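You operate a simulated robot arm through the tools that you are given. There is no shell and no other tool.

You run a simulated robot arm. Do the job below in one go: nothing can be reset, and whatever is moved stays where it is left.

## Task
Count both trays on the belt past the sensor at High speed.
Fine: zero the counter, lower the end gate and set the dial before the start; stop the belt when both trays wait at the gate; the counter comes to 02 pcs. Leave the other trays where they are.

It is judged by the outcome, as a careful person would: the job done as asked, and still so three seconds after it is handed in. It fails if anything else is knocked over, pushed out of place, dropped, spilled or broken.

## Robot
A 7-joint arm with a fingered hand, fixed in place. Base frame: the origin is at the foot of the arm, x ahead of it, y to its left, z up; the work surface is at about z = 700. Lengths are in mm, angles in degrees, forces in N, time in s.
Its first joint turns from -69.0 to 172.0 degrees. Payload 5 kg.
Tool frame: the origin (TCP) lies between the finger pads and is the grasp point; the fingertips stand 32 mm ahead of it; z points along the fingers, y is the line along which they close. Largest opening 160 mm; the body of the gripper starts 89 mm behind the TCP. The gripper is a hand of 3 fingers: y runs from the thumb to the fingers, the wrist lies at [0, 0, -252] in the tool frame.
Orientation is that of the tool frame in the base frame, as a unit quaternion [w, x, y, z]. With the fingers straight down and closing along the base's y, the tool's x points along the base's -x, its y along +y and its z along -z.

## Interface
- The arm moves only by the tool arm_command. Its arguments are lists of equal length, an entry for each row: "delta_pos": the shift along the tool's x, y, z in mm, a list of three; "angular": the turn, a rotation vector about the tool's x, y, z in rad, a list of three. In form: {"delta_pos": [[dx, dy, dz], ...], "angular": [[ax, ay, az], ...]}. A call has 1 to 20 rows; each row shifts and turns the commanded pose from where the row before left it, along the tool's axes as they then stand. Each row takes 0.2 s and may step no farther than 50 mm and 8.6 degrees from the row before; otherwise, the whole call is refused. A pose out of reach is approached as far as the arm can. The call stops where the force on the tool passes 40 N (or 10 N more than at its start, if that is more) or the arm is blocked; 0.2 s more then pass. In this call time passes only in rows, and 0.2 s behind the last. The reply holds the time, the measured pose of the TCP, the force on the tool along the base axes, the opening and the grip force, in the units named above and with some noise, with the torque about the TCP (base axes, N m) and any sound that the robot's microphone picked up.
- Cameras (640 x 400 px; columns grow to the right, rows downward): "scene" is fixed at [42.8, 644, 1486.2]; the picture's right is [-0.80, -0.60, 0.00], its down [-0.24, 0.32, -0.92] and it looks along [0.55, -0.74, -0.40] (base axes); focal length 325 px, centre (320, 200). "wrist" rides on the gripper at [65, -4, -116] in the tool frame; the picture's right is [0.06, 1.00, 0.00], its down [-0.87, 0.05, -0.49] and it looks along [-0.49, 0.03, 0.87] (tool axes); focal length 261 px, centre (320, 200).
- grab_frame(camera): a new picture of that camera. The clock stands still meanwhile.
- slide_trunk(by): slides the trunk up (or, below 0, down) by that many mm; the arm rides with it, the base frame stays. It gives what a move gives, with no picture.
- move_fingers(finger1, finger2, thumb_bend): sets how far each is bent, from 0 (flat) to 1 (curled in); at 0.3 the hand is open as for a grip, at 0.7 the pads meet at the TCP. One left out holds its place. A second passes; each finger stops where it meets its share of the squeeze, and holds until it gets a number again. It is the only way to open and close the hand. It gives what a move gives, with no picture; readings hold the bend of each and the force on the fingers (four entries, about 0 where the hand has none), thumb and palm.
- pixel_to_xyz(camera, pixels): for up to 12 pixels [column, row] of the newest picture of that camera ("zoom" is the newest enlarged one), the place [x, y, z] in the base frame of the surface seen there, good to about 2 mm, but the place of the scene camera against the robot may be out by one fixed shift of up to 12 mm in any direction. The clock stands still meanwhile.
- zoom(camera, box): a new picture of the part [left, top, right, bottom] of that camera's present view, enlarged. The clock stands still meanwhile.
- sign_off(): hands the job in; it is judged then, once.

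Unless the task says otherwise, let go and move clear before handing in.

The tools are called after "Request:" as a command line: name --argument value ..., lists and objects as JSON in quotes. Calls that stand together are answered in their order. arm_command: Moves the arm, as the interface text tells. Its arguments: {"type":"object","properties":{"delta_pos":{"type":"array"},"angular":{"type":"array"}},"required":["delta_pos","angular"]} The other tools are called the same way: slide_trunk (by) slides the trunk up or down; move_fingers (finger1, finger2, thumb_bend) moves the fingers one by one; grab_frame (camera) takes a picture; pixel_to_xyz (camera, pixels) gives the place of the surface under pixels of a picture; zoom (camera, box) takes an enlarged picture of a part of a camera's view; sign_off () hands the job in.

At the start:

```text
clock: 0.0
ee_pos: [652.6, -461.6, 1393.5]
tool_rot: [0.0, 0.0, 1.0, 0.001]
ft_force: [-0.2, -0.5, 0.7]
moment: [-0.02, 0.02, 0.0]
gripper_width: 160.1
finger_force: 0.2
shape: jaw
bend: [0.3, 0.3, 0.3]
finger forces: [0.0, 0.1, 0.1, 0.1, 0.0, 0.1]
trunk travel left (down, up): [-825.0, 115.0]
```

scene: 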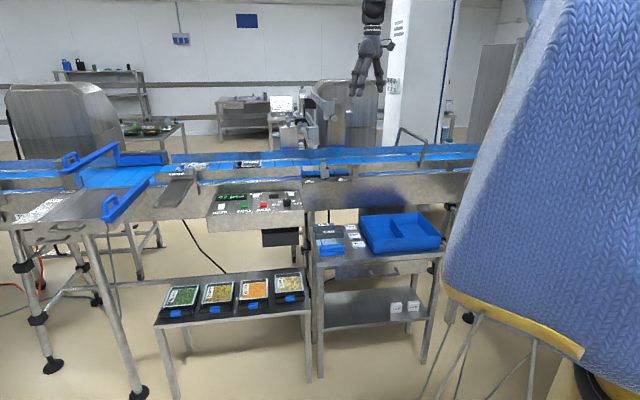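
wrist: 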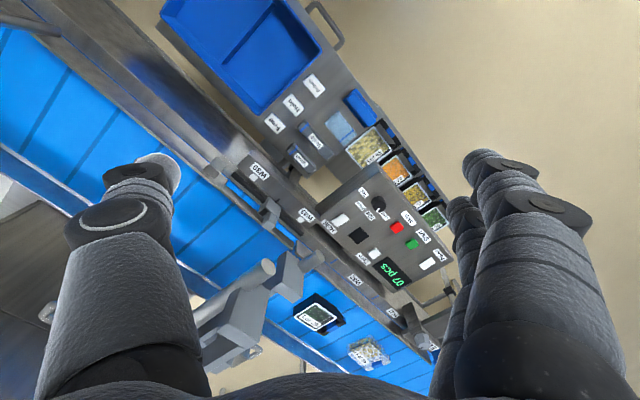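

The scene shows a belt with a control panel near pixel (255,200) and a wrist view of the panel with a counter "07 pcs". I'll zoom in on both views to read the panel and locate the parts.

Request:
zoom --camera "scene" --box '[190, 140, 350, 240]'

Request:
zoom --camera "wrist" --box '[200, 100, 480, 275]'

Request:
zoom --camera "scene" --box '[0, 120, 200, 245]'

Request:
zoom --camera "wrist" --box '[180, 250, 460, 400]'

```text
4.00 times, centred on (270, 190) of scene
```

zoom: 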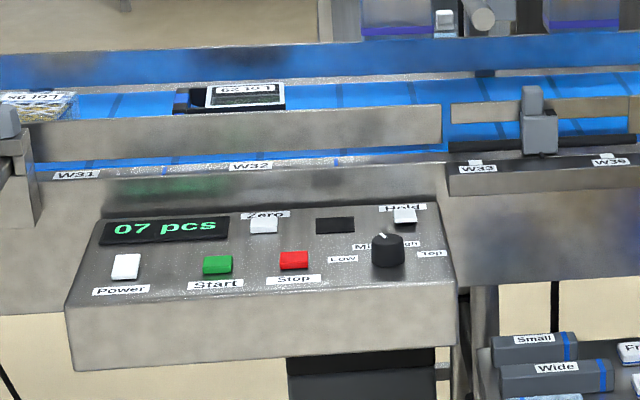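

```text
2.29 times, centred on (340, 188) of wrist
```

zoom: 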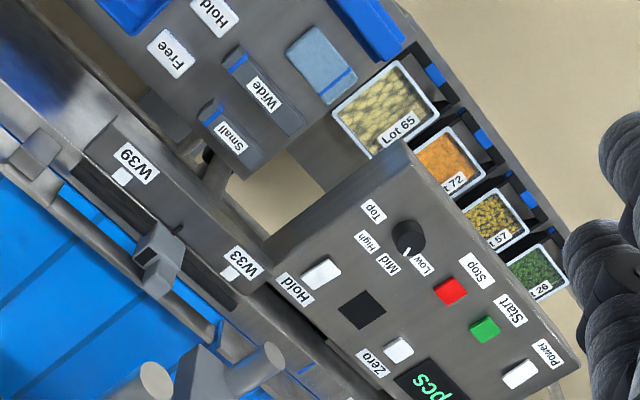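

```text
3.20 times, centred on (100, 182) of scene
```

zoom: 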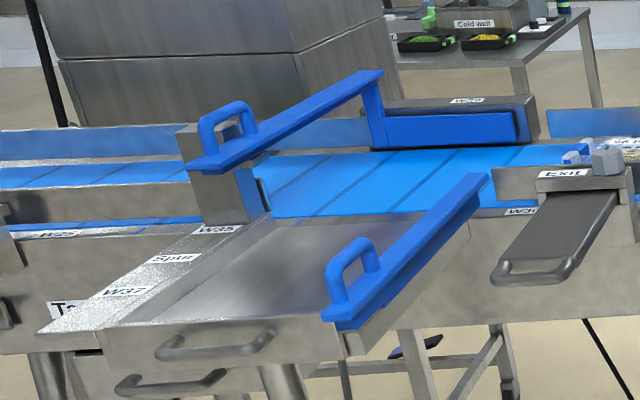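

```text
2.29 times, centred on (320, 325) of wrist
```

zoom: 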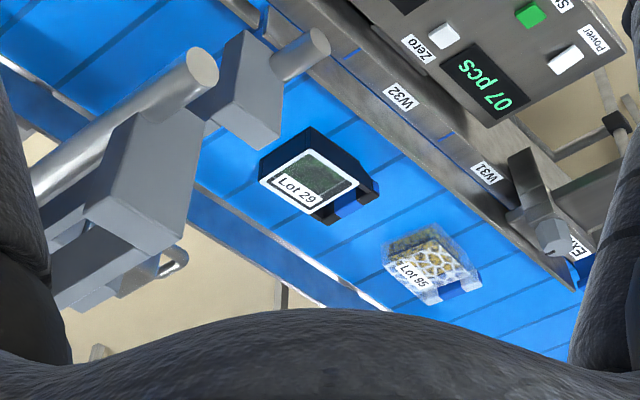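

The panel reads "07 pcs", with Zero, Start, Stop, Power and Hold buttons and a Low/Mid/High/Top dial. I'll get positions from the scene picture and look at the rest of the line for the end gate and sensor.

Request:
zoom --camera "scene" --box '[150, 140, 230, 190]'

Request:
zoom --camera "scene" --box '[260, 80, 420, 180]'

Request:
zoom --camera "scene" --box '[300, 130, 480, 242]'

Request:
zoom --camera "scene" --box '[0, 140, 100, 240]'

Request:
pixel_to_xyz --camera "scene" --pixels '[[221, 206], [244, 206], [263, 205], [256, 196], [286, 202], [291, 193], [231, 197], [248, 163], [195, 168], [325, 172], [178, 192], [105, 160]]'

Request:
pixel_to_xyz --camera "wrist" --pixels '[[428, 264], [411, 243], [396, 227], [375, 254], [378, 202], [340, 219], [392, 270], [318, 318], [370, 352], [270, 212], [305, 255], [360, 240]]'

```text
8.00 times, centred on (190, 165) of scene
```

zoom: 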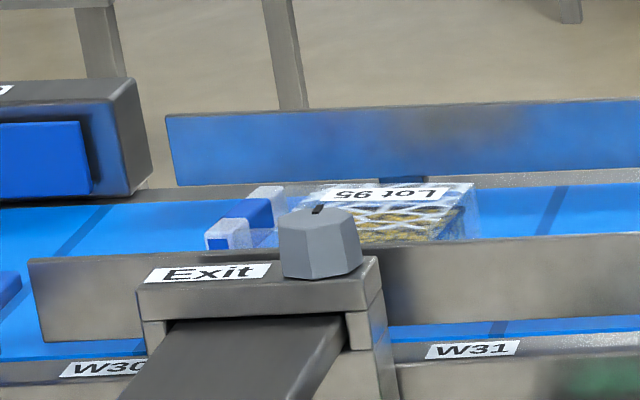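

```text
4.00 times, centred on (340, 130) of scene
```

zoom: 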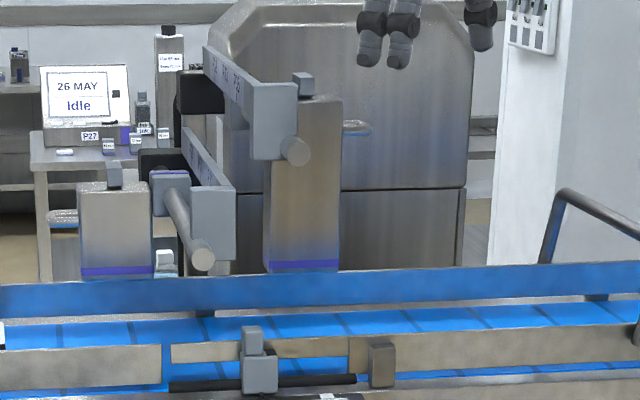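

```text
3.56 times, centred on (390, 186) of scene
```

zoom: 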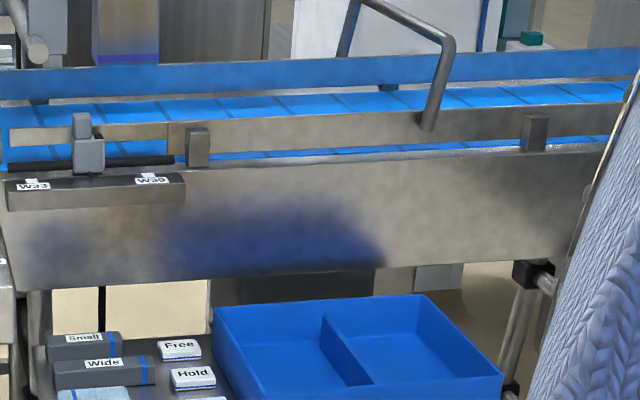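

```text
4.00 times, centred on (50, 190) of scene
```

zoom: 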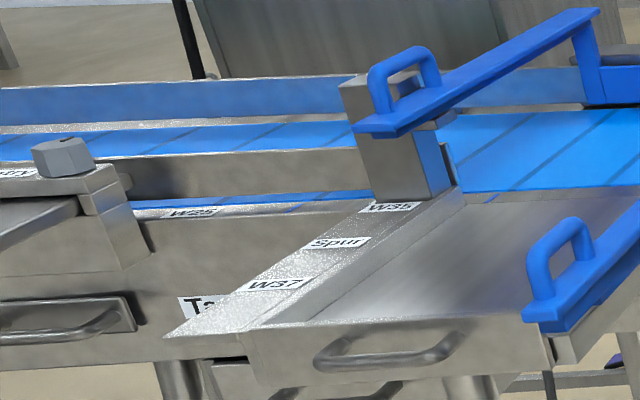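

```text
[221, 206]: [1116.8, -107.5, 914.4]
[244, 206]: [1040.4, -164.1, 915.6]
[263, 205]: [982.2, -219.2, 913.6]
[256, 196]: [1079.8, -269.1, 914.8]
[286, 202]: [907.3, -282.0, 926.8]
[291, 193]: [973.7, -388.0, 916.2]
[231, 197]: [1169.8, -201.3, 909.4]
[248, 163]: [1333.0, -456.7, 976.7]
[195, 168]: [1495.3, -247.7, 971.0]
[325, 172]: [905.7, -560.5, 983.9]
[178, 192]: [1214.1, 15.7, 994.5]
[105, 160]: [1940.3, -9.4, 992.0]
```

```text
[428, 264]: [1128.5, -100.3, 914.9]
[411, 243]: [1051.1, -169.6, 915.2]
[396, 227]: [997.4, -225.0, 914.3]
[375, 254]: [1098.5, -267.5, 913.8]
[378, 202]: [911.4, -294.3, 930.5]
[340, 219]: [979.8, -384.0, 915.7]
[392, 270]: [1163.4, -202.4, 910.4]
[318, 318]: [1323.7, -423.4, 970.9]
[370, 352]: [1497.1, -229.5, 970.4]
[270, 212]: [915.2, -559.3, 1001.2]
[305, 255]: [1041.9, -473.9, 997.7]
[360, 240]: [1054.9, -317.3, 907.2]
```

The buttons agree between the two cameras to within about 15 mm. Next I'll locate the candidates for gate and sensor: the bent bar at scene (425,150), the slider at (323,172) and the cylinders at (313,125).

Request:
zoom --camera "scene" --box '[380, 110, 480, 172]'

Request:
pixel_to_xyz --camera "scene" --pixels '[[421, 163], [425, 144], [412, 132], [401, 129], [397, 143], [355, 171], [322, 163], [310, 143], [414, 117], [300, 130], [331, 110], [289, 135]]'

Request:
pixel_to_xyz --camera "scene" --pixels '[[420, 157], [340, 160], [400, 158], [460, 150], [345, 177], [308, 181], [255, 184], [455, 165], [120, 175], [95, 210], [60, 205], [15, 158]]'

Request:
zoom --camera "wrist" --box '[0, 0, 320, 200]'

Request:
zoom --camera "wrist" --box '[180, 130, 340, 230]'

```text
6.40 times, centred on (430, 141) of scene
```

zoom: 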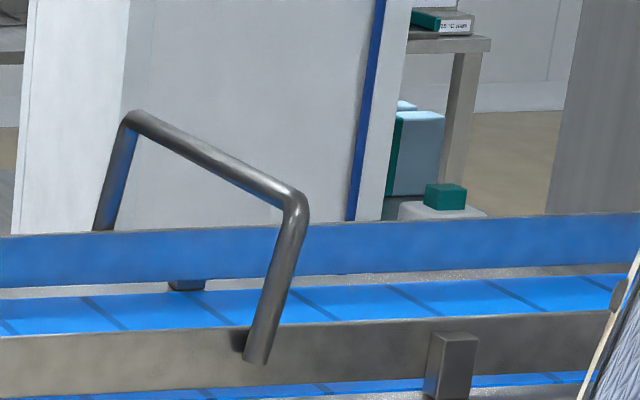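

```text
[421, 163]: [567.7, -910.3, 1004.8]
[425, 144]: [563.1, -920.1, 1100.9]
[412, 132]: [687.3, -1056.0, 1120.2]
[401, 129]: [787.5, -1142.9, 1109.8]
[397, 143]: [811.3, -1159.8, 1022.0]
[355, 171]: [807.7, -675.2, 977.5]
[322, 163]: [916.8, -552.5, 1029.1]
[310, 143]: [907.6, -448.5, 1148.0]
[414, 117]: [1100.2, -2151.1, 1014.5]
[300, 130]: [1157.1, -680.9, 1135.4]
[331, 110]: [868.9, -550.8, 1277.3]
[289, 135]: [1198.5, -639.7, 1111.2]
```

```text
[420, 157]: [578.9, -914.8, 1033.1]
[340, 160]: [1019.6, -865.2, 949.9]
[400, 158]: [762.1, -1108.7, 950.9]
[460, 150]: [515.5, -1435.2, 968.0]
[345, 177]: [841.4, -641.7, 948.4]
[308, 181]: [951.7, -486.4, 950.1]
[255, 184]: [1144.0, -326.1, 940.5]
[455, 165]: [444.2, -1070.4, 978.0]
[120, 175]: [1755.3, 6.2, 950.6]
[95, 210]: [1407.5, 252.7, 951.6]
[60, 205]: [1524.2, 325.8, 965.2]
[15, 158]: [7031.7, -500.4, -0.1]
```

```text
2.00 times, centred on (160, 100) of wrist
```

zoom: 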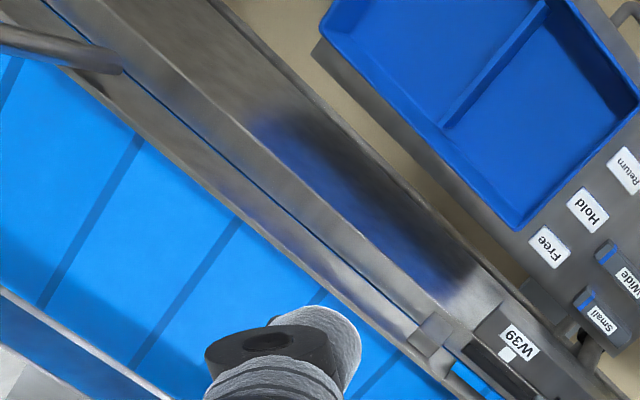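

```text
4.00 times, centred on (260, 180) of wrist
```

zoom: 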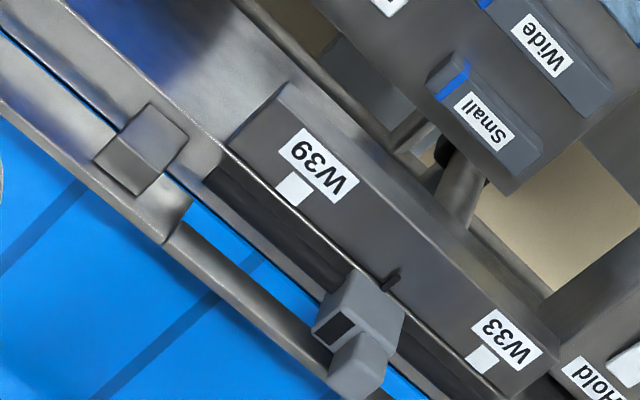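

The bent bar spans the belt around (563..811, -920..-1160, 1110). A block with a dark window sits at the belt side near (905,-560,1000). I'll turn the wrist camera toward the right end of the belt to see which of these is the gate.

Request:
arm_command --delta_pos '[[0, 0, 0], [0, 0, 0], [0, 0, 0], [0, 0, 0], [0, 0, 0], [0, 0, 0], [0, 0, 0], [0, 0, 0]]' --angular '[[0, 0, 0.145], [0, 0, 0.145], [0, 0, 0.145], [0, 0, 0.145], [0, 0, 0.145], [0, 0, 0.145], [0, 0, 0.145], [0, 0, 0.145]]'

Request:
grab_frame --camera "wrist"

```text
clock: 1.8
ee_pos: [653.9, -461.6, 1394.3]
tool_rot: [0.0, 0.549, 0.836, 0.0]
ft_force: [-0.2, 1.0, 0.6]
moment: [0.04, -0.03, 0.0]
gripper_width: 159.9
finger_force: 0.0
shape: jaw
bend: [0.3, 0.3, 0.3]
finger forces: [0.0, 0.0, 0.1, 0.0, 0.1, 0.0]
trunk travel left (down, up): [-825.0, 115.0]
```

```text
taken
```

wrist: 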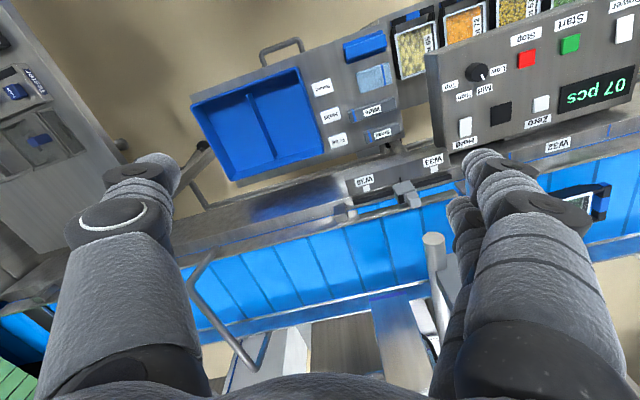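

The image is upside down, with its bottom pointing away and up. I can see the bent bar at (200,290)-(245,370) and another panel at (25,120). I'll zoom in on both.

Request:
zoom --camera "wrist" --box '[0, 50, 160, 150]'

Request:
zoom --camera "wrist" --box '[160, 180, 360, 390]'

Request:
zoom --camera "wrist" --box '[320, 140, 480, 240]'

Request:
zoom --camera "wrist" --box '[420, 0, 640, 160]'

Request:
pixel_to_xyz --camera "wrist" --pixels '[[190, 290], [208, 260], [245, 368], [195, 310], [405, 190], [437, 240], [10, 95], [40, 140], [30, 330], [367, 184], [434, 163], [345, 208]]'

```text
4.00 times, centred on (80, 100) of wrist
```

zoom: 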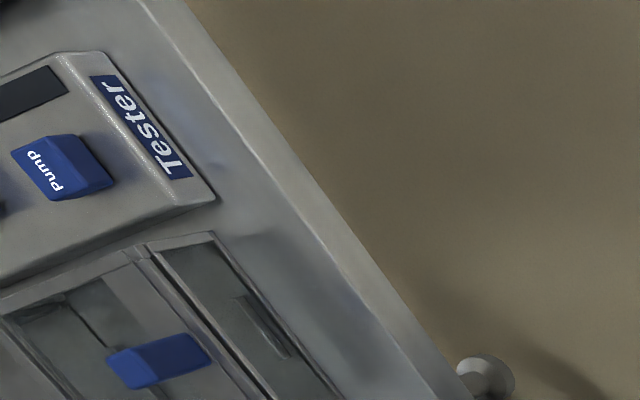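

```text
1.90 times, centred on (260, 285) of wrist
```

zoom: 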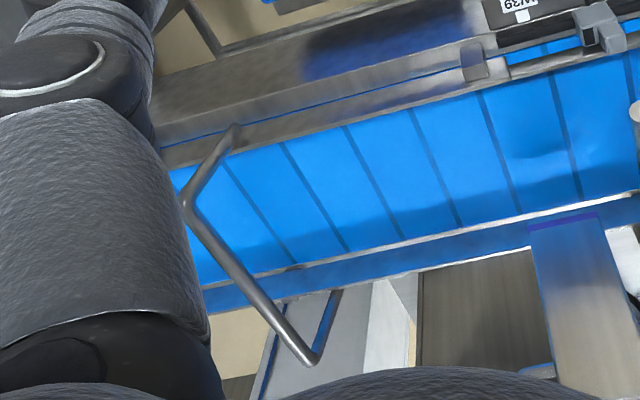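

```text
4.00 times, centred on (400, 190) of wrist
```

zoom: 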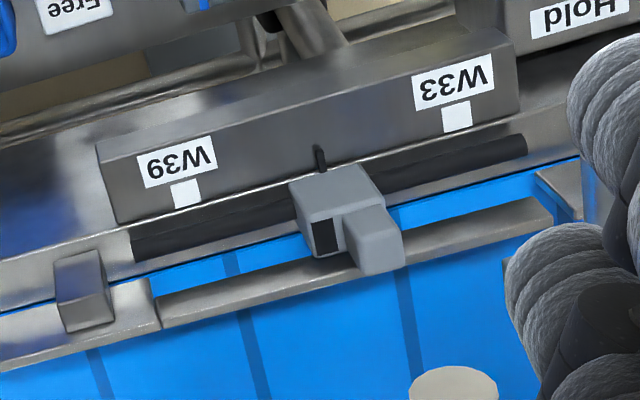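

```text
2.50 times, centred on (530, 80) of wrist
```

zoom: 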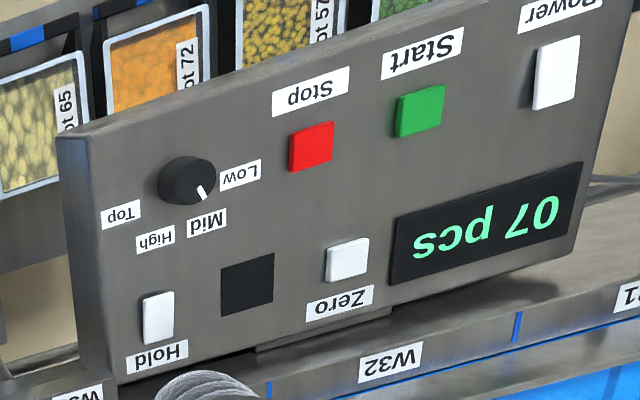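

```text
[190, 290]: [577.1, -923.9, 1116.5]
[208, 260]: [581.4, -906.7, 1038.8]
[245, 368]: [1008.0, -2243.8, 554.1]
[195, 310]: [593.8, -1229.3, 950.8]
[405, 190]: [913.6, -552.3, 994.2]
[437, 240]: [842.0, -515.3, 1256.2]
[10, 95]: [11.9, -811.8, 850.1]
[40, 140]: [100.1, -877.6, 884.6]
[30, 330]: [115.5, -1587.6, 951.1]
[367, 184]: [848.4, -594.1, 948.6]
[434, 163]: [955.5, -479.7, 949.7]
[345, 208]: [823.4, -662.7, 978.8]
```

The dial pointer seems to be between Low and Mid. The cylinders near (842,-515,1256) may be lever handles, so I'll turn back and tilt the camera up to see them and the whole line.

Request:
arm_command --delta_pos '[[0, 0, -30], [0, 0, -30], [0, 0, 0], [0, 0, 0], [0, 0, 0], [0, 0, 0], [0, 0, 0], [0, 0, 0], [0, 0, 0]]' --angular '[[0, 0, -0.145], [0, 0, -0.145], [0, 0, -0.145], [0, -0.145, 0], [0, -0.145, 0], [0, -0.145, 0], [0, -0.145, 0], [0, 0, 0], [0, 0, 0]]'

Request:
grab_frame --camera "wrist"

```text
clock: 3.8
ee_pos: [653.5, -461.8, 1452.5]
tool_rot: [0.267, 0.339, 0.896, -0.101]
ft_force: [0.1, 0.0, -0.3]
moment: [0.0, -0.01, -0.02]
gripper_width: 160.1
finger_force: 0.0
shape: jaw
bend: [0.3, 0.3, 0.3]
finger forces: [0.0, 0.0, 0.1, 0.0, 0.0, 0.0]
trunk travel left (down, up): [-825.0, 115.0]
```

```text
taken
```

wrist: 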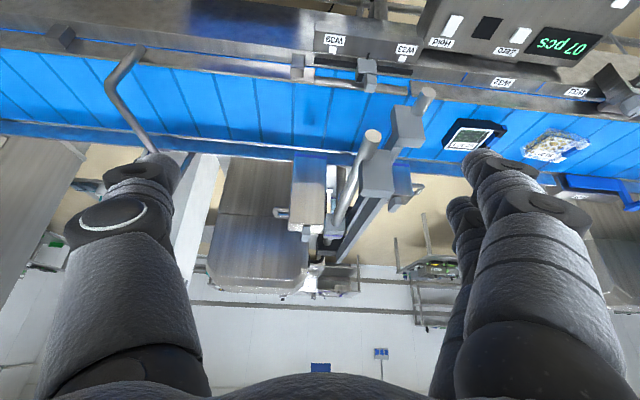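

Request:
zoom --camera "wrist" --box '[280, 40, 460, 260]'

Request:
zoom --camera "wrist" --box '[300, 80, 450, 190]'

Request:
zoom --camera "wrist" --box '[0, 10, 200, 170]'

Request:
pixel_to_xyz --camera "wrist" --pixels '[[374, 136], [345, 205], [426, 94], [408, 125], [395, 165], [377, 180], [310, 190], [375, 215], [345, 250], [400, 185], [140, 50], [110, 85]]'

```text
1.82 times, centred on (370, 150) of wrist
```

zoom: 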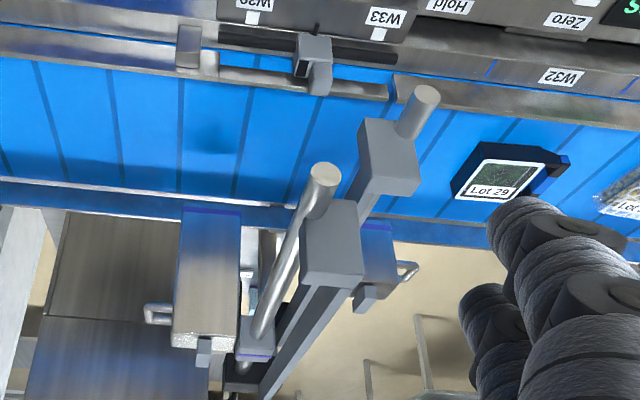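

```text
3.64 times, centred on (375, 135) of wrist
```

zoom: 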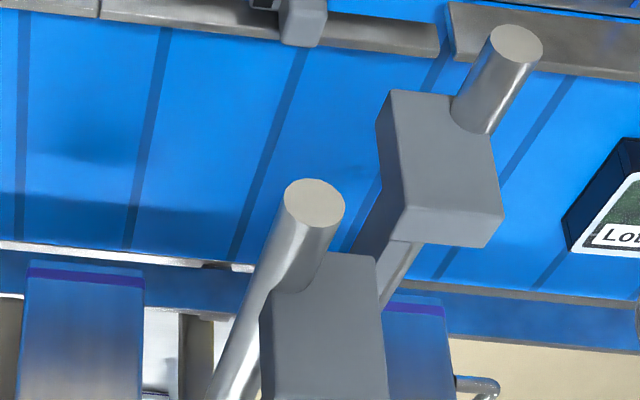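

```text
2.50 times, centred on (100, 90) of wrist
```

zoom: 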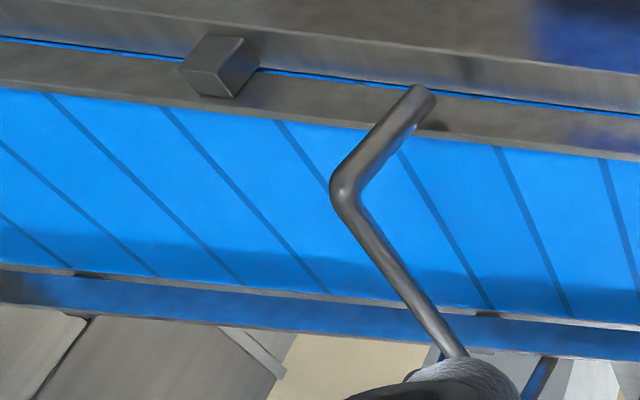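

```text
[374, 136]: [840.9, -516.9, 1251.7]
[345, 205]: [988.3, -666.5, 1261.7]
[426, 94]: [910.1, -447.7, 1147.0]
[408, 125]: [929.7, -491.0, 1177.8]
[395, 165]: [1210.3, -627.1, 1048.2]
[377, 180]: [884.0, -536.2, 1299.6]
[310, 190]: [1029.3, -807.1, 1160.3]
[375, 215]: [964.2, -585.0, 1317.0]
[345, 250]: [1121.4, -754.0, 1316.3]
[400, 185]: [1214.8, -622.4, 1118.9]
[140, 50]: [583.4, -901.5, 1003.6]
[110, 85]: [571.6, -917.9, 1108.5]
```

Two long-handled arms reach over the belt at (841,-517,1252) and (910,-448,1147). I'll look at these and the bent bar more closely in the scene camera.

Request:
zoom --camera "scene" --box '[296, 84, 346, 116]'

Request:
zoom --camera "scene" --box '[266, 90, 346, 155]'

Request:
zoom --camera "scene" --box '[400, 130, 450, 170]'

Request:
pixel_to_xyz --camera "scene" --pixels '[[312, 95], [320, 103], [328, 112], [334, 118], [306, 115], [313, 127], [304, 134], [310, 144], [302, 125], [335, 140], [288, 145], [308, 104]]'

```text
12.50 times, centred on (321, 100) of scene
```

zoom: 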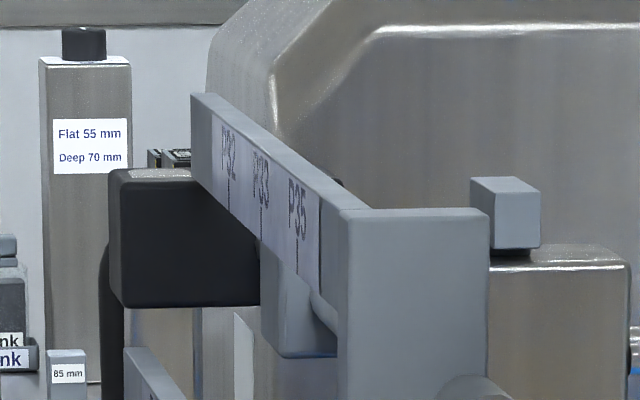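

```text
6.15 times, centred on (306, 122) of scene
```

zoom: 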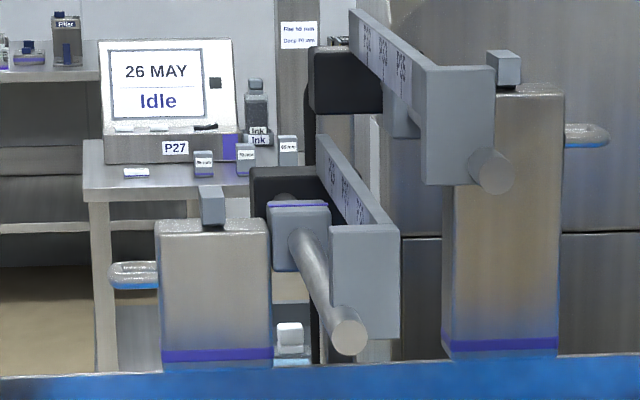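

```text
10.00 times, centred on (425, 150) of scene
```

zoom: 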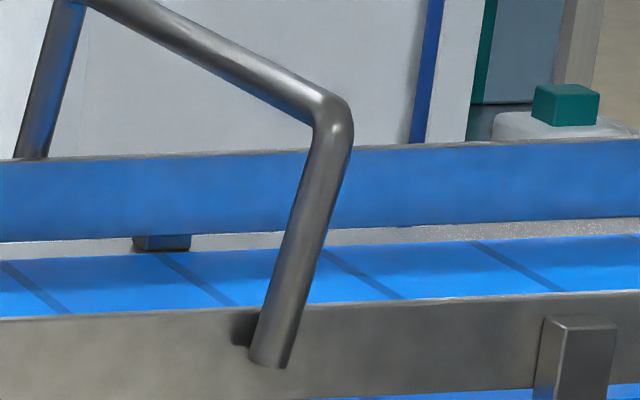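

```text
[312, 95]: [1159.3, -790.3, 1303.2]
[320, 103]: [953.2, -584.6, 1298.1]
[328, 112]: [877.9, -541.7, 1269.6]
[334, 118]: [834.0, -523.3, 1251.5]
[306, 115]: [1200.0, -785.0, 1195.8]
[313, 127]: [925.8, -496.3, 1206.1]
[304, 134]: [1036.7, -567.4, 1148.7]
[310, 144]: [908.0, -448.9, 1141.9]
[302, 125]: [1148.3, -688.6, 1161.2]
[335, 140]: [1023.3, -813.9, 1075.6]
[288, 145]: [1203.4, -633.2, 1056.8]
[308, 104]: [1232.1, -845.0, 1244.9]
```

The arms belong to an idle printing station (labels P32–P35), so they are not the gate. The bent bar is the end gate candidate, and I'll measure it and the rails around its feet.

Request:
pixel_to_xyz --camera "zoom" --pixels '[[270, 360], [285, 300], [310, 200], [335, 115], [240, 325], [200, 310], [200, 330], [500, 300], [500, 330], [575, 325], [220, 50], [35, 150]]'

Request:
pixel_to_xyz --camera "zoom" --pixels '[[100, 280], [400, 250], [100, 165], [100, 225], [200, 385], [450, 395], [160, 240], [50, 100], [100, 5], [150, 20], [270, 345], [500, 385]]'

Request:
zoom --camera "wrist" --box '[100, 30, 170, 80]'

```text
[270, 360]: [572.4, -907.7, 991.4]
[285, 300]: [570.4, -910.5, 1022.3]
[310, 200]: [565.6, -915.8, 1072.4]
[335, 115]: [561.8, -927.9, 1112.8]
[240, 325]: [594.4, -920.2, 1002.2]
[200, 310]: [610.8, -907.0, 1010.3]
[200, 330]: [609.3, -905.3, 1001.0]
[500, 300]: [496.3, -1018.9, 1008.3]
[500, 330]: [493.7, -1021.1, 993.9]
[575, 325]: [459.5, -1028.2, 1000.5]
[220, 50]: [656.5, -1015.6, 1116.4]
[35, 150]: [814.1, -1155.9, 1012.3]
```

```text
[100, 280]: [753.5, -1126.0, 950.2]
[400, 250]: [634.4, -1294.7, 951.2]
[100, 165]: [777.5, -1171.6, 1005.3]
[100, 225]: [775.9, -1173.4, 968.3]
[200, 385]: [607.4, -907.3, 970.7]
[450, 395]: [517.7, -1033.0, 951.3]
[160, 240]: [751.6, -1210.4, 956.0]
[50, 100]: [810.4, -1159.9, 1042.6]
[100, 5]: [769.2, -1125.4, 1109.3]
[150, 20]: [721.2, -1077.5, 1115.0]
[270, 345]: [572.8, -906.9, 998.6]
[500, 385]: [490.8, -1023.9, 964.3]
```

```text
8.00 times, centred on (135, 55) of wrist
```

zoom: 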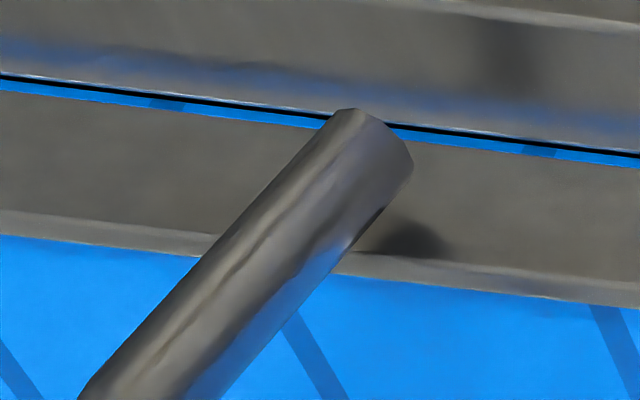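

The bar is a hoop straddling both rails, with feet outside them, so it may or may not be a swing gate. I'll look farther downstream (right) and then upstream (left) before deciding.

Request:
arm_command --delta_pos '[[0, 0, 0], [0, 0, 0], [0, 0, 0], [0, 0, 0], [0, 0, 0], [0, 0, 0], [0, 0, 0], [0, 0, 0]]' --angular '[[0.08, 0, 0.12], [0.08, 0, 0.12], [0.08, 0, 0.12], [0.08, 0, 0.12], [0.08, 0, 0.12], [0.08, 0, 0.12], [0.08, 0, 0.12], [0.08, 0, 0.12]]'

Request:
grab_frame --camera "wrist"

```text
clock: 5.6
ee_pos: [603.9, -543.6, 1368.7]
tool_rot: [0.166, 0.774, 0.568, -0.224]
ft_force: [0.6, -0.4, -0.3]
moment: [0.01, -0.01, -0.03]
gripper_width: 160.0
finger_force: 0.0
shape: jaw
bend: [0.3, 0.3, 0.3]
finger forces: [0.0, 0.0, 0.0, 0.1, 0.0, 0.0]
out of reach, approached as far as the arm can: row 5, 6, 7, 8
trunk travel left (down, up): [-825.0, 115.0]
```

```text
taken
```

wrist: 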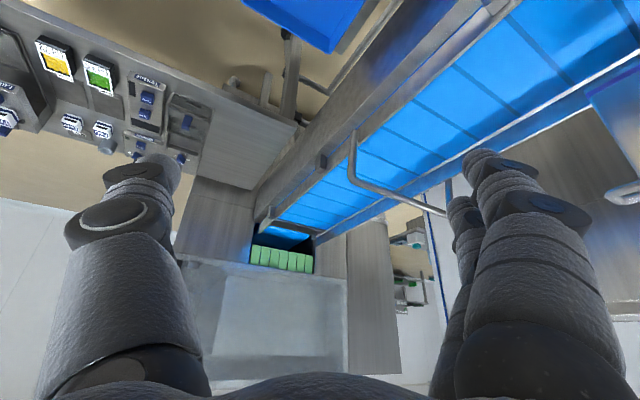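

Downstream the belt runs into a tunnel with a green curtain (280,260), and the hoop stands before it at (370,170). Next I'll return the wrist and look at the Exit and Entry side.

Request:
arm_command --delta_pos '[[0, 0, 0], [0, 0, 0], [0, 0, 0], [0, 0, 0], [0, 0, 0], [0, 0, 0], [0, 0, 0], [0, 0, 0], [0, 0, 0], [0, 0, 0], [0, 0, 0], [0, 0, 0], [0, 0, 0], [0, 0, 0], [0, 0, 0], [0, 0, 0], [0, 0, 0]]' --angular '[[-0.08, 0, -0.12], [-0.08, 0, -0.12], [-0.08, 0, -0.12], [-0.08, 0, -0.12], [-0.08, 0, -0.12], [-0.08, 0, -0.12], [-0.08, 0, -0.12], [-0.08, 0, -0.12], [0, 0.145, 0], [0, 0.145, 0], [0, 0.145, 0], [0, 0.145, 0], [0, 0, -0.145], [0, 0, -0.145], [0, 0, -0.145], [0, 0, -0.145], [0, 0, -0.145]]'

```text
clock: 9.2
ee_pos: [604.2, -543.6, 1369.1]
tool_rot: [0.0, -0.001, 1.0, 0.001]
ft_force: [0.1, -0.8, -0.6]
moment: [0.04, -0.03, 0.0]
gripper_width: 159.8
finger_force: 0.1
shape: jaw
bend: [0.3, 0.3, 0.3]
finger forces: [0.0, 0.1, 0.0, 0.1, 0.0, 0.0]
trunk travel left (down, up): [-825.0, 115.0]
```

The wrist is pointing straight down again at (604,-544,1369). I'll move left along +y, tilt up, and take a picture.

Request:
arm_command --delta_pos '[[0, 50, 0], [0, 50, 0], [0, 50, 0], [0, 50, 0], [0, 50, 0], [0, 50, 0], [0, 50, 0], [0, 50, 0], [0, 50, 0], [0, 50, 0], [0, 50, 0], [0, 0, 0], [0, 0, 0], [0, 0, 0]]' --angular '[[0, 0, 0], [0, 0, 0], [0, 0, 0], [0, 0, 0], [0, 0, 0], [0, 0, 0], [0, 0, 0], [0, 0, 0], [0, 0, 0], [0, 0, 0], [0, 0, 0], [0, -0.145, 0], [0, -0.145, 0], [0, -0.145, 0]]'

Request:
grab_frame --camera "wrist"

```text
clock: 12.2
ee_pos: [598.3, -95.4, 1370.8]
tool_rot: [0.217, 0.001, 0.976, 0.001]
ft_force: [-0.2, 0.2, -1.1]
moment: [0.02, -0.01, 0.0]
gripper_width: 160.1
finger_force: 0.1
shape: jaw
bend: [0.3, 0.3, 0.3]
finger forces: [0.1, 0.0, 0.0, 0.1, 0.0, 0.0]
out of reach, approached as far as the arm can: row 10, 11
trunk travel left (down, up): [-825.0, 115.0]
```

```text
taken
```

wrist: 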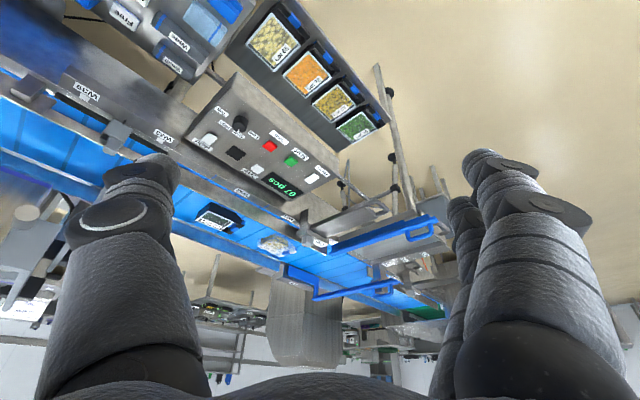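

The whole panel and the spur are visible now. I'll zoom in on the Exit region around (320,240) and on the dial.

Request:
zoom --camera "wrist" --box '[240, 180, 460, 320]'

Request:
zoom --camera "wrist" --box '[180, 90, 360, 210]'

Request:
zoom --camera "wrist" --box '[200, 95, 260, 140]'

Request:
pixel_to_xyz --camera "wrist" --pixels '[[240, 124], [208, 140], [235, 153], [258, 170], [269, 146], [291, 160], [313, 178], [282, 185], [330, 240], [400, 285], [300, 275], [440, 260]]'

```text
2.86 times, centred on (350, 250) of wrist
```

zoom: 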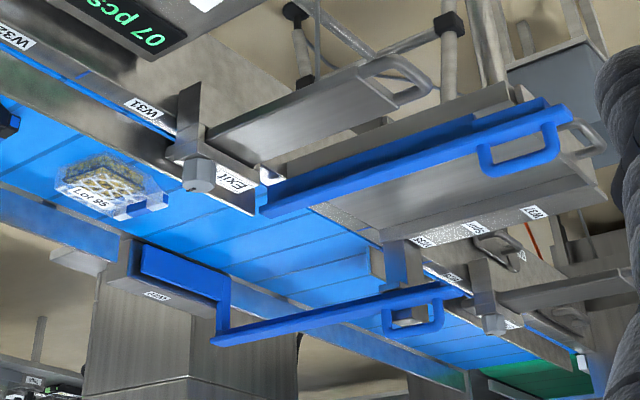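

```text
3.33 times, centred on (270, 150) of wrist
```

zoom: 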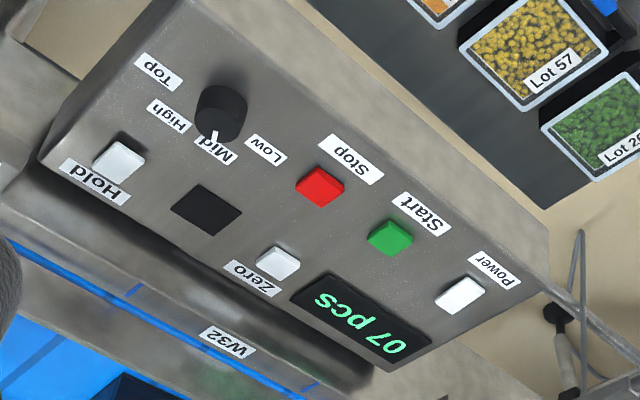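

```text
8.89 times, centred on (230, 118) of wrist
```

zoom: 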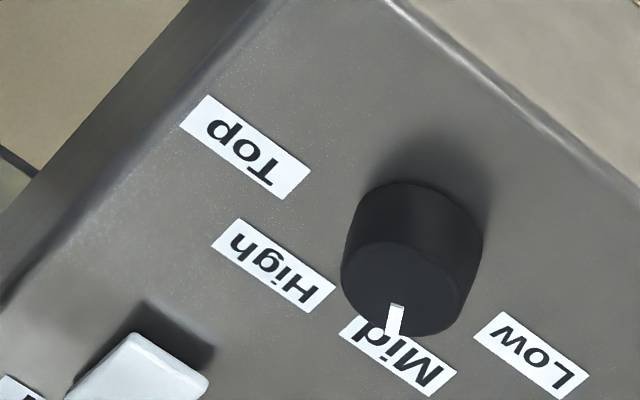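

```text
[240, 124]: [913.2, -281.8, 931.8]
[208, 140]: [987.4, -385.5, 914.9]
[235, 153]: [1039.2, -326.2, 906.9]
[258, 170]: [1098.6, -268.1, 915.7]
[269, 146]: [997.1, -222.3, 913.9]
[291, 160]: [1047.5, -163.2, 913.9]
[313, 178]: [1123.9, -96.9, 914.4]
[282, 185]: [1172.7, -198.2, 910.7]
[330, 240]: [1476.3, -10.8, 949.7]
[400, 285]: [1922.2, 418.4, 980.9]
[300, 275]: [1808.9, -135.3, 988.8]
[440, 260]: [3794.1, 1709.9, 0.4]
```

The dial mark sits at Mid, and High is one step on. The far-left arms belong to the spur, so the hoop near the tunnel is the likely end gate. I'll go back toward it, lower, for a close view.

Request:
arm_command --delta_pos '[[0, 0, 0], [0, 0, 0], [0, 0, 0], [0, -50, 0], [0, -50, 0], [0, -50, 0], [0, -50, 0], [0, -50, 0], [0, -50, 0], [0, -50, 0], [0, -50, 0], [0, 0, 0], [0, 0, 0], [0, 0, 0], [0, 0, 0], [0, 0, 0], [0, 0, 0], [0, 0, 0], [0, 0, 0]]' --angular '[[0, 0.145, 0], [0, 0.145, 0], [0, 0.145, 0], [0, 0, 0], [0, 0, 0], [0, 0, 0], [0, 0, 0], [0, 0, 0], [0, 0, 0], [0, 0, 0], [0, 0, 0], [0, 0, 0.145], [0, 0, 0.145], [0, 0, 0.145], [0, 0, 0.145], [0, 0, 0.145], [0, 0, 0.145], [0, 0, 0.145], [0, 0, 0.145]]'

Request:
slide_trunk --by -150

Request:
grab_frame --camera "wrist"

```text
clock: 16.2
ee_pos: [599.9, -495.2, 1368.5]
tool_rot: [0.0, 0.549, 0.836, 0.0]
ft_force: [-0.1, -0.1, -1.6]
moment: [0.02, 0.01, -0.01]
gripper_width: 159.9
finger_force: 0.0
shape: jaw
bend: [0.3, 0.3, 0.3]
finger forces: [0.0, 0.1, 0.1, 0.0, 0.0, 0.0]
trunk travel left (down, up): [-825.0, 115.0]
```

```text
clock: 17.9
ee_pos: [599.9, -494.7, 1219.3]
tool_rot: [-0.002, 0.548, 0.837, 0.001]
ft_force: [-0.4, -0.2, -1.2]
moment: [0.02, -0.03, -0.03]
gripper_width: 159.8
finger_force: 0.0
shape: jaw
bend: [0.3, 0.3, 0.3]
finger forces: [0.0, 0.0, 0.0, 0.1, 0.0, 0.0]
trunk travel left (down, up): [-675.0, 265.0]
```

```text
taken
```

wrist: 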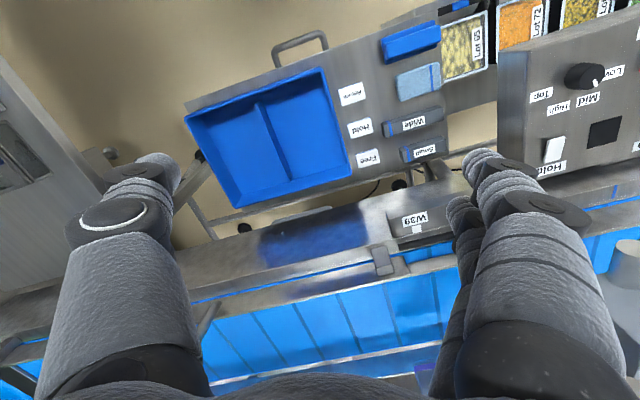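

The fingers hide part of the view, so I'll tilt the camera up toward the hoop and take another picture.

Request:
arm_command --delta_pos '[[0, 0, 0], [0, 0, 0], [0, 0, 0], [0, 0, 0], [0, 0, 0], [0, 0, 0]]' --angular '[[0, 0, 0.145], [0, 0, 0.145], [0, -0.145, 0], [0, -0.145, 0], [0, -0.145, 0], [0, -0.145, 0]]'

Request:
grab_frame --camera "wrist"

```text
clock: 19.4
ee_pos: [600.0, -494.9, 1219.3]
tool_rot: [0.214, 0.636, 0.716, -0.191]
ft_force: [0.3, 0.5, 0.6]
moment: [0.03, 0.01, 0.02]
gripper_width: 159.8
finger_force: 0.0
shape: jaw
bend: [0.3, 0.3, 0.3]
finger forces: [0.0, 0.0, 0.0, 0.0, 0.0, 0.1]
trunk travel left (down, up): [-675.0, 265.0]
```

```text
taken
```

wrist: 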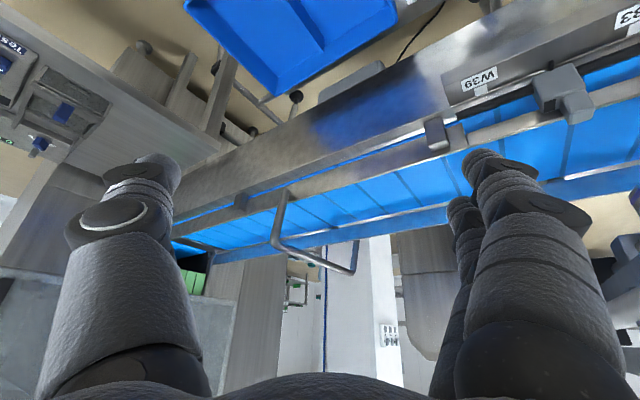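

Request:
zoom --camera "wrist" --box '[170, 160, 390, 300]'

Request:
zoom --camera "wrist" --box '[250, 180, 320, 240]'

Request:
zoom --camera "wrist" --box '[420, 50, 640, 200]'

Request:
zoom --camera "wrist" --box '[320, 220, 400, 290]'

```text
2.86 times, centred on (280, 230) of wrist
```

zoom: 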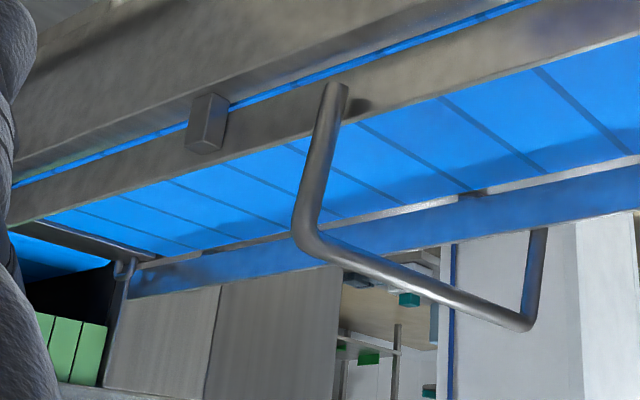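

```text
6.67 times, centred on (285, 210) of wrist
```

zoom: 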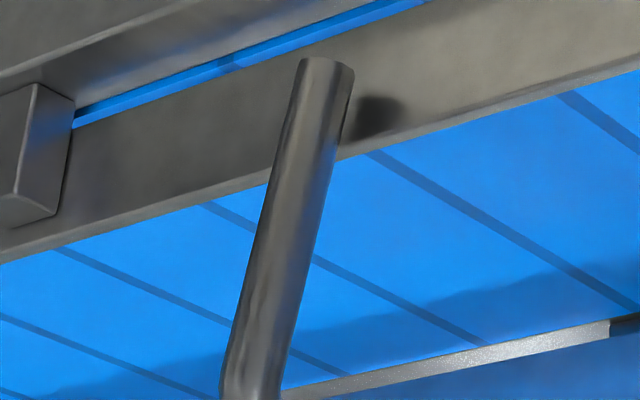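

```text
2.67 times, centred on (530, 125) of wrist
```

zoom: 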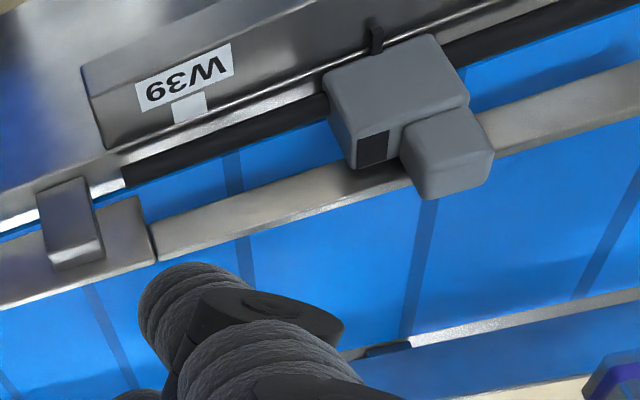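

```text
5.71 times, centred on (360, 255) of wrist
```

zoom: 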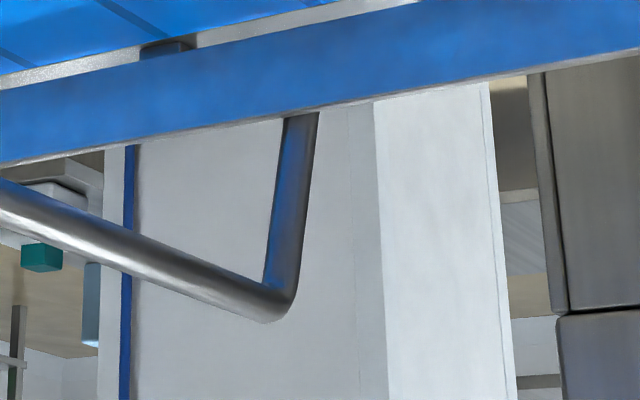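

The hoop's near leg is pinned at the rail's outer face, with no blade visible. I'll measure the trays' height against the belt and rails to judge whether a lowered hoop would stop them.

Request:
zoom --camera "scene" --box '[225, 150, 275, 180]'

Request:
pixel_to_xyz --camera "zoom" --pixels '[[245, 180], [240, 215], [300, 215], [150, 190], [150, 235], [100, 195], [100, 235], [340, 225], [400, 240], [50, 230], [200, 250], [420, 220]]'

Request:
zoom --camera "scene" --box '[170, 150, 220, 182]'

Request:
pixel_to_xyz --camera "zoom" --pixels '[[330, 205], [400, 190], [420, 250], [380, 250], [300, 240], [130, 260], [150, 210], [220, 260], [480, 250], [280, 220], [330, 250], [250, 300]]'

```text
12.80 times, centred on (250, 165) of scene
```

zoom: 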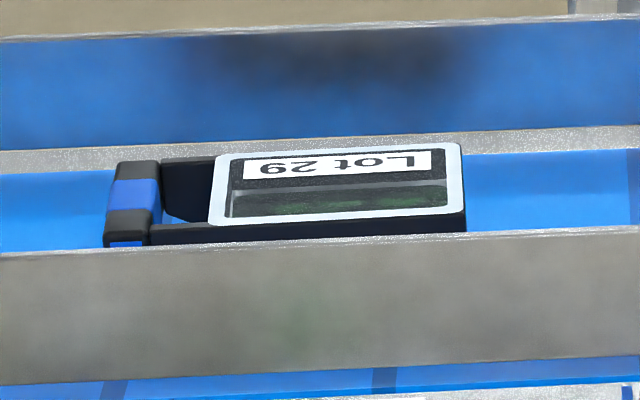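

```text
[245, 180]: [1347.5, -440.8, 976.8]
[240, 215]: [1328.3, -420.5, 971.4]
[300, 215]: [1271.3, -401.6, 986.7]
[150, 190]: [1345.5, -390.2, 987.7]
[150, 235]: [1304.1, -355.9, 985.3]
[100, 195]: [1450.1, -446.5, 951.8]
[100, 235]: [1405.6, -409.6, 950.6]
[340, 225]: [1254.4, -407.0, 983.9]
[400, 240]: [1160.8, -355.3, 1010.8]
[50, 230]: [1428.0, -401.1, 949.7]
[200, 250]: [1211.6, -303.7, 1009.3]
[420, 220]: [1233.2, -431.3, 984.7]
```

```text
12.50 times, centred on (195, 166) of scene
```

zoom: 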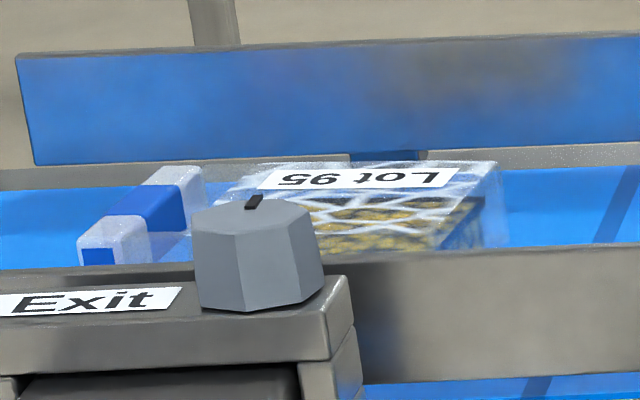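

```text
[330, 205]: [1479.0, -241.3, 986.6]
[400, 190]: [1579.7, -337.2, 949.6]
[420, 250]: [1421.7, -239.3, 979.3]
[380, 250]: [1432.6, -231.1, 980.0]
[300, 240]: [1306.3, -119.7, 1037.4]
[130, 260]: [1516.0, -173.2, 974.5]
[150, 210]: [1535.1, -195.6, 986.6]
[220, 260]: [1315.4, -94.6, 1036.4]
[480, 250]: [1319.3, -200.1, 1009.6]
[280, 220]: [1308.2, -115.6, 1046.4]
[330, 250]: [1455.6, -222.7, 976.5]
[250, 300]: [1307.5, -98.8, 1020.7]
```

The tray rims are at z≈987 and the rails' tops at z≈1010, so a hoop resting on the rails would clear the trays. I'll measure the Exit assembly and the slider too before deciding what is a gate.

Request:
zoom --camera "scene" --box '[145, 160, 215, 215]'

Request:
pixel_to_xyz --camera "zoom" --pixels '[[280, 125], [370, 130], [280, 185], [220, 270], [150, 345], [90, 365], [330, 190], [190, 175], [350, 240], [130, 300], [260, 340], [400, 240]]'

Request:
zoom --camera "scene" --box '[300, 155, 365, 200]'

Request:
pixel_to_xyz --camera "zoom" --pixels '[[225, 95], [225, 150], [215, 190], [245, 170], [150, 140], [150, 180], [300, 180], [400, 140], [540, 160], [100, 240], [300, 225], [400, 200]]'

```text
7.27 times, centred on (180, 188) of scene
```

zoom: 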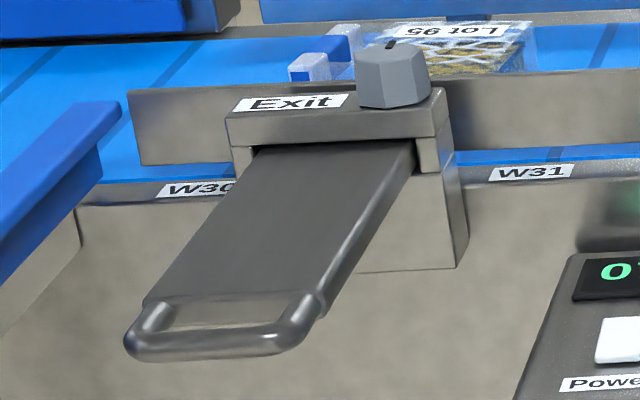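

```text
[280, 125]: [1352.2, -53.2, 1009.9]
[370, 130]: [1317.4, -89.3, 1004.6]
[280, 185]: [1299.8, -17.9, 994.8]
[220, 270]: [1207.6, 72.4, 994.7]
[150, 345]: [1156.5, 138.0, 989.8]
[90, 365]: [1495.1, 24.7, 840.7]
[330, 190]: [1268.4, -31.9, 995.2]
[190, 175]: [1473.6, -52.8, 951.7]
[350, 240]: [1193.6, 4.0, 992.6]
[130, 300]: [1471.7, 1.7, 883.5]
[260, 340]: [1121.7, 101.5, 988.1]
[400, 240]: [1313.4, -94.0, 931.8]
```

```text
8.89 times, centred on (332, 178) of scene
```

zoom: 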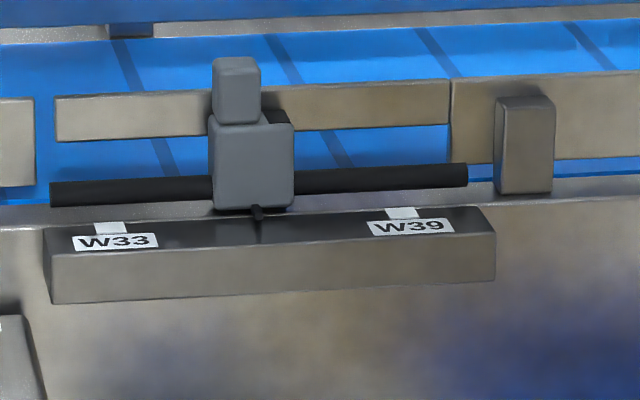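

```text
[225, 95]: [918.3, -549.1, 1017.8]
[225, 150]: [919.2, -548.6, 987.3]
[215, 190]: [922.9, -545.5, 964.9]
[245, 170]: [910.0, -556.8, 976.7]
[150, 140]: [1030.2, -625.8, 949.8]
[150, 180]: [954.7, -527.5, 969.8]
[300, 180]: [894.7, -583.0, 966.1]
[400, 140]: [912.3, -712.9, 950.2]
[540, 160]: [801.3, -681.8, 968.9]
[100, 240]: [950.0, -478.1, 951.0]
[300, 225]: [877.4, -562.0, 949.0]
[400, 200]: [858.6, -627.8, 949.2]
```

The Exit plate is a horizontal slide at z≈995. The W33–W39 block looks like the sensor, with its dark lens facing along and over the belt. I'll look at the tunnel mouth at wrist (215,250) for any other gate.

Request:
zoom --camera "wrist" --box '[165, 215, 245, 300]'

Request:
pixel_to_xyz --camera "zoom" --pixels '[[200, 140], [330, 165], [380, 175], [390, 210], [360, 300], [250, 320], [130, 120], [450, 170], [300, 100], [200, 200], [420, 130], [370, 190]]'

Request:
pixel_to_xyz --camera "wrist" --pixels '[[272, 243], [285, 195], [355, 272], [360, 240], [315, 258], [242, 203], [437, 130], [565, 85], [575, 105], [482, 77], [627, 25], [300, 195]]'

```text
4.71 times, centred on (205, 258) of wrist
```

zoom: 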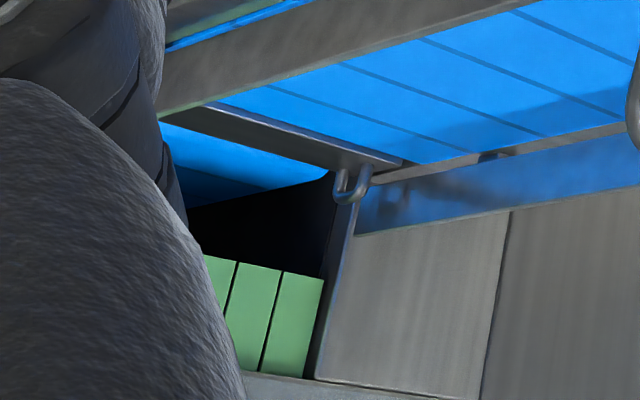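

```text
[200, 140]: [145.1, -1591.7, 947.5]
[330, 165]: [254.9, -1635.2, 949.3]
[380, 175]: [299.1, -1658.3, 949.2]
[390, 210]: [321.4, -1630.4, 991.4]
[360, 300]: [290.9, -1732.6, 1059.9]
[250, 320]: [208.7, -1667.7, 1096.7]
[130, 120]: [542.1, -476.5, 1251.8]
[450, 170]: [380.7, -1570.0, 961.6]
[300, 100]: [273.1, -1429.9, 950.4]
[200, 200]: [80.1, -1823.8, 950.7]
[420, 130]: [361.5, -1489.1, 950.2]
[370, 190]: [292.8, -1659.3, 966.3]
```

```text
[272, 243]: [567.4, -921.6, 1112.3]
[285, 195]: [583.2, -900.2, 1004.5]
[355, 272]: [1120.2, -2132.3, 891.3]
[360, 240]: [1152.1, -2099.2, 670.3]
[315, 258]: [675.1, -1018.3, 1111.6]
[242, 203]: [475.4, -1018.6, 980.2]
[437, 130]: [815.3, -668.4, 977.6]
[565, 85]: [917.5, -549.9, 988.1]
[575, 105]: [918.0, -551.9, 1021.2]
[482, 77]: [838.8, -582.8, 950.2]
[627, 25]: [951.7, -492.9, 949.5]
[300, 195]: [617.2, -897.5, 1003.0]
```

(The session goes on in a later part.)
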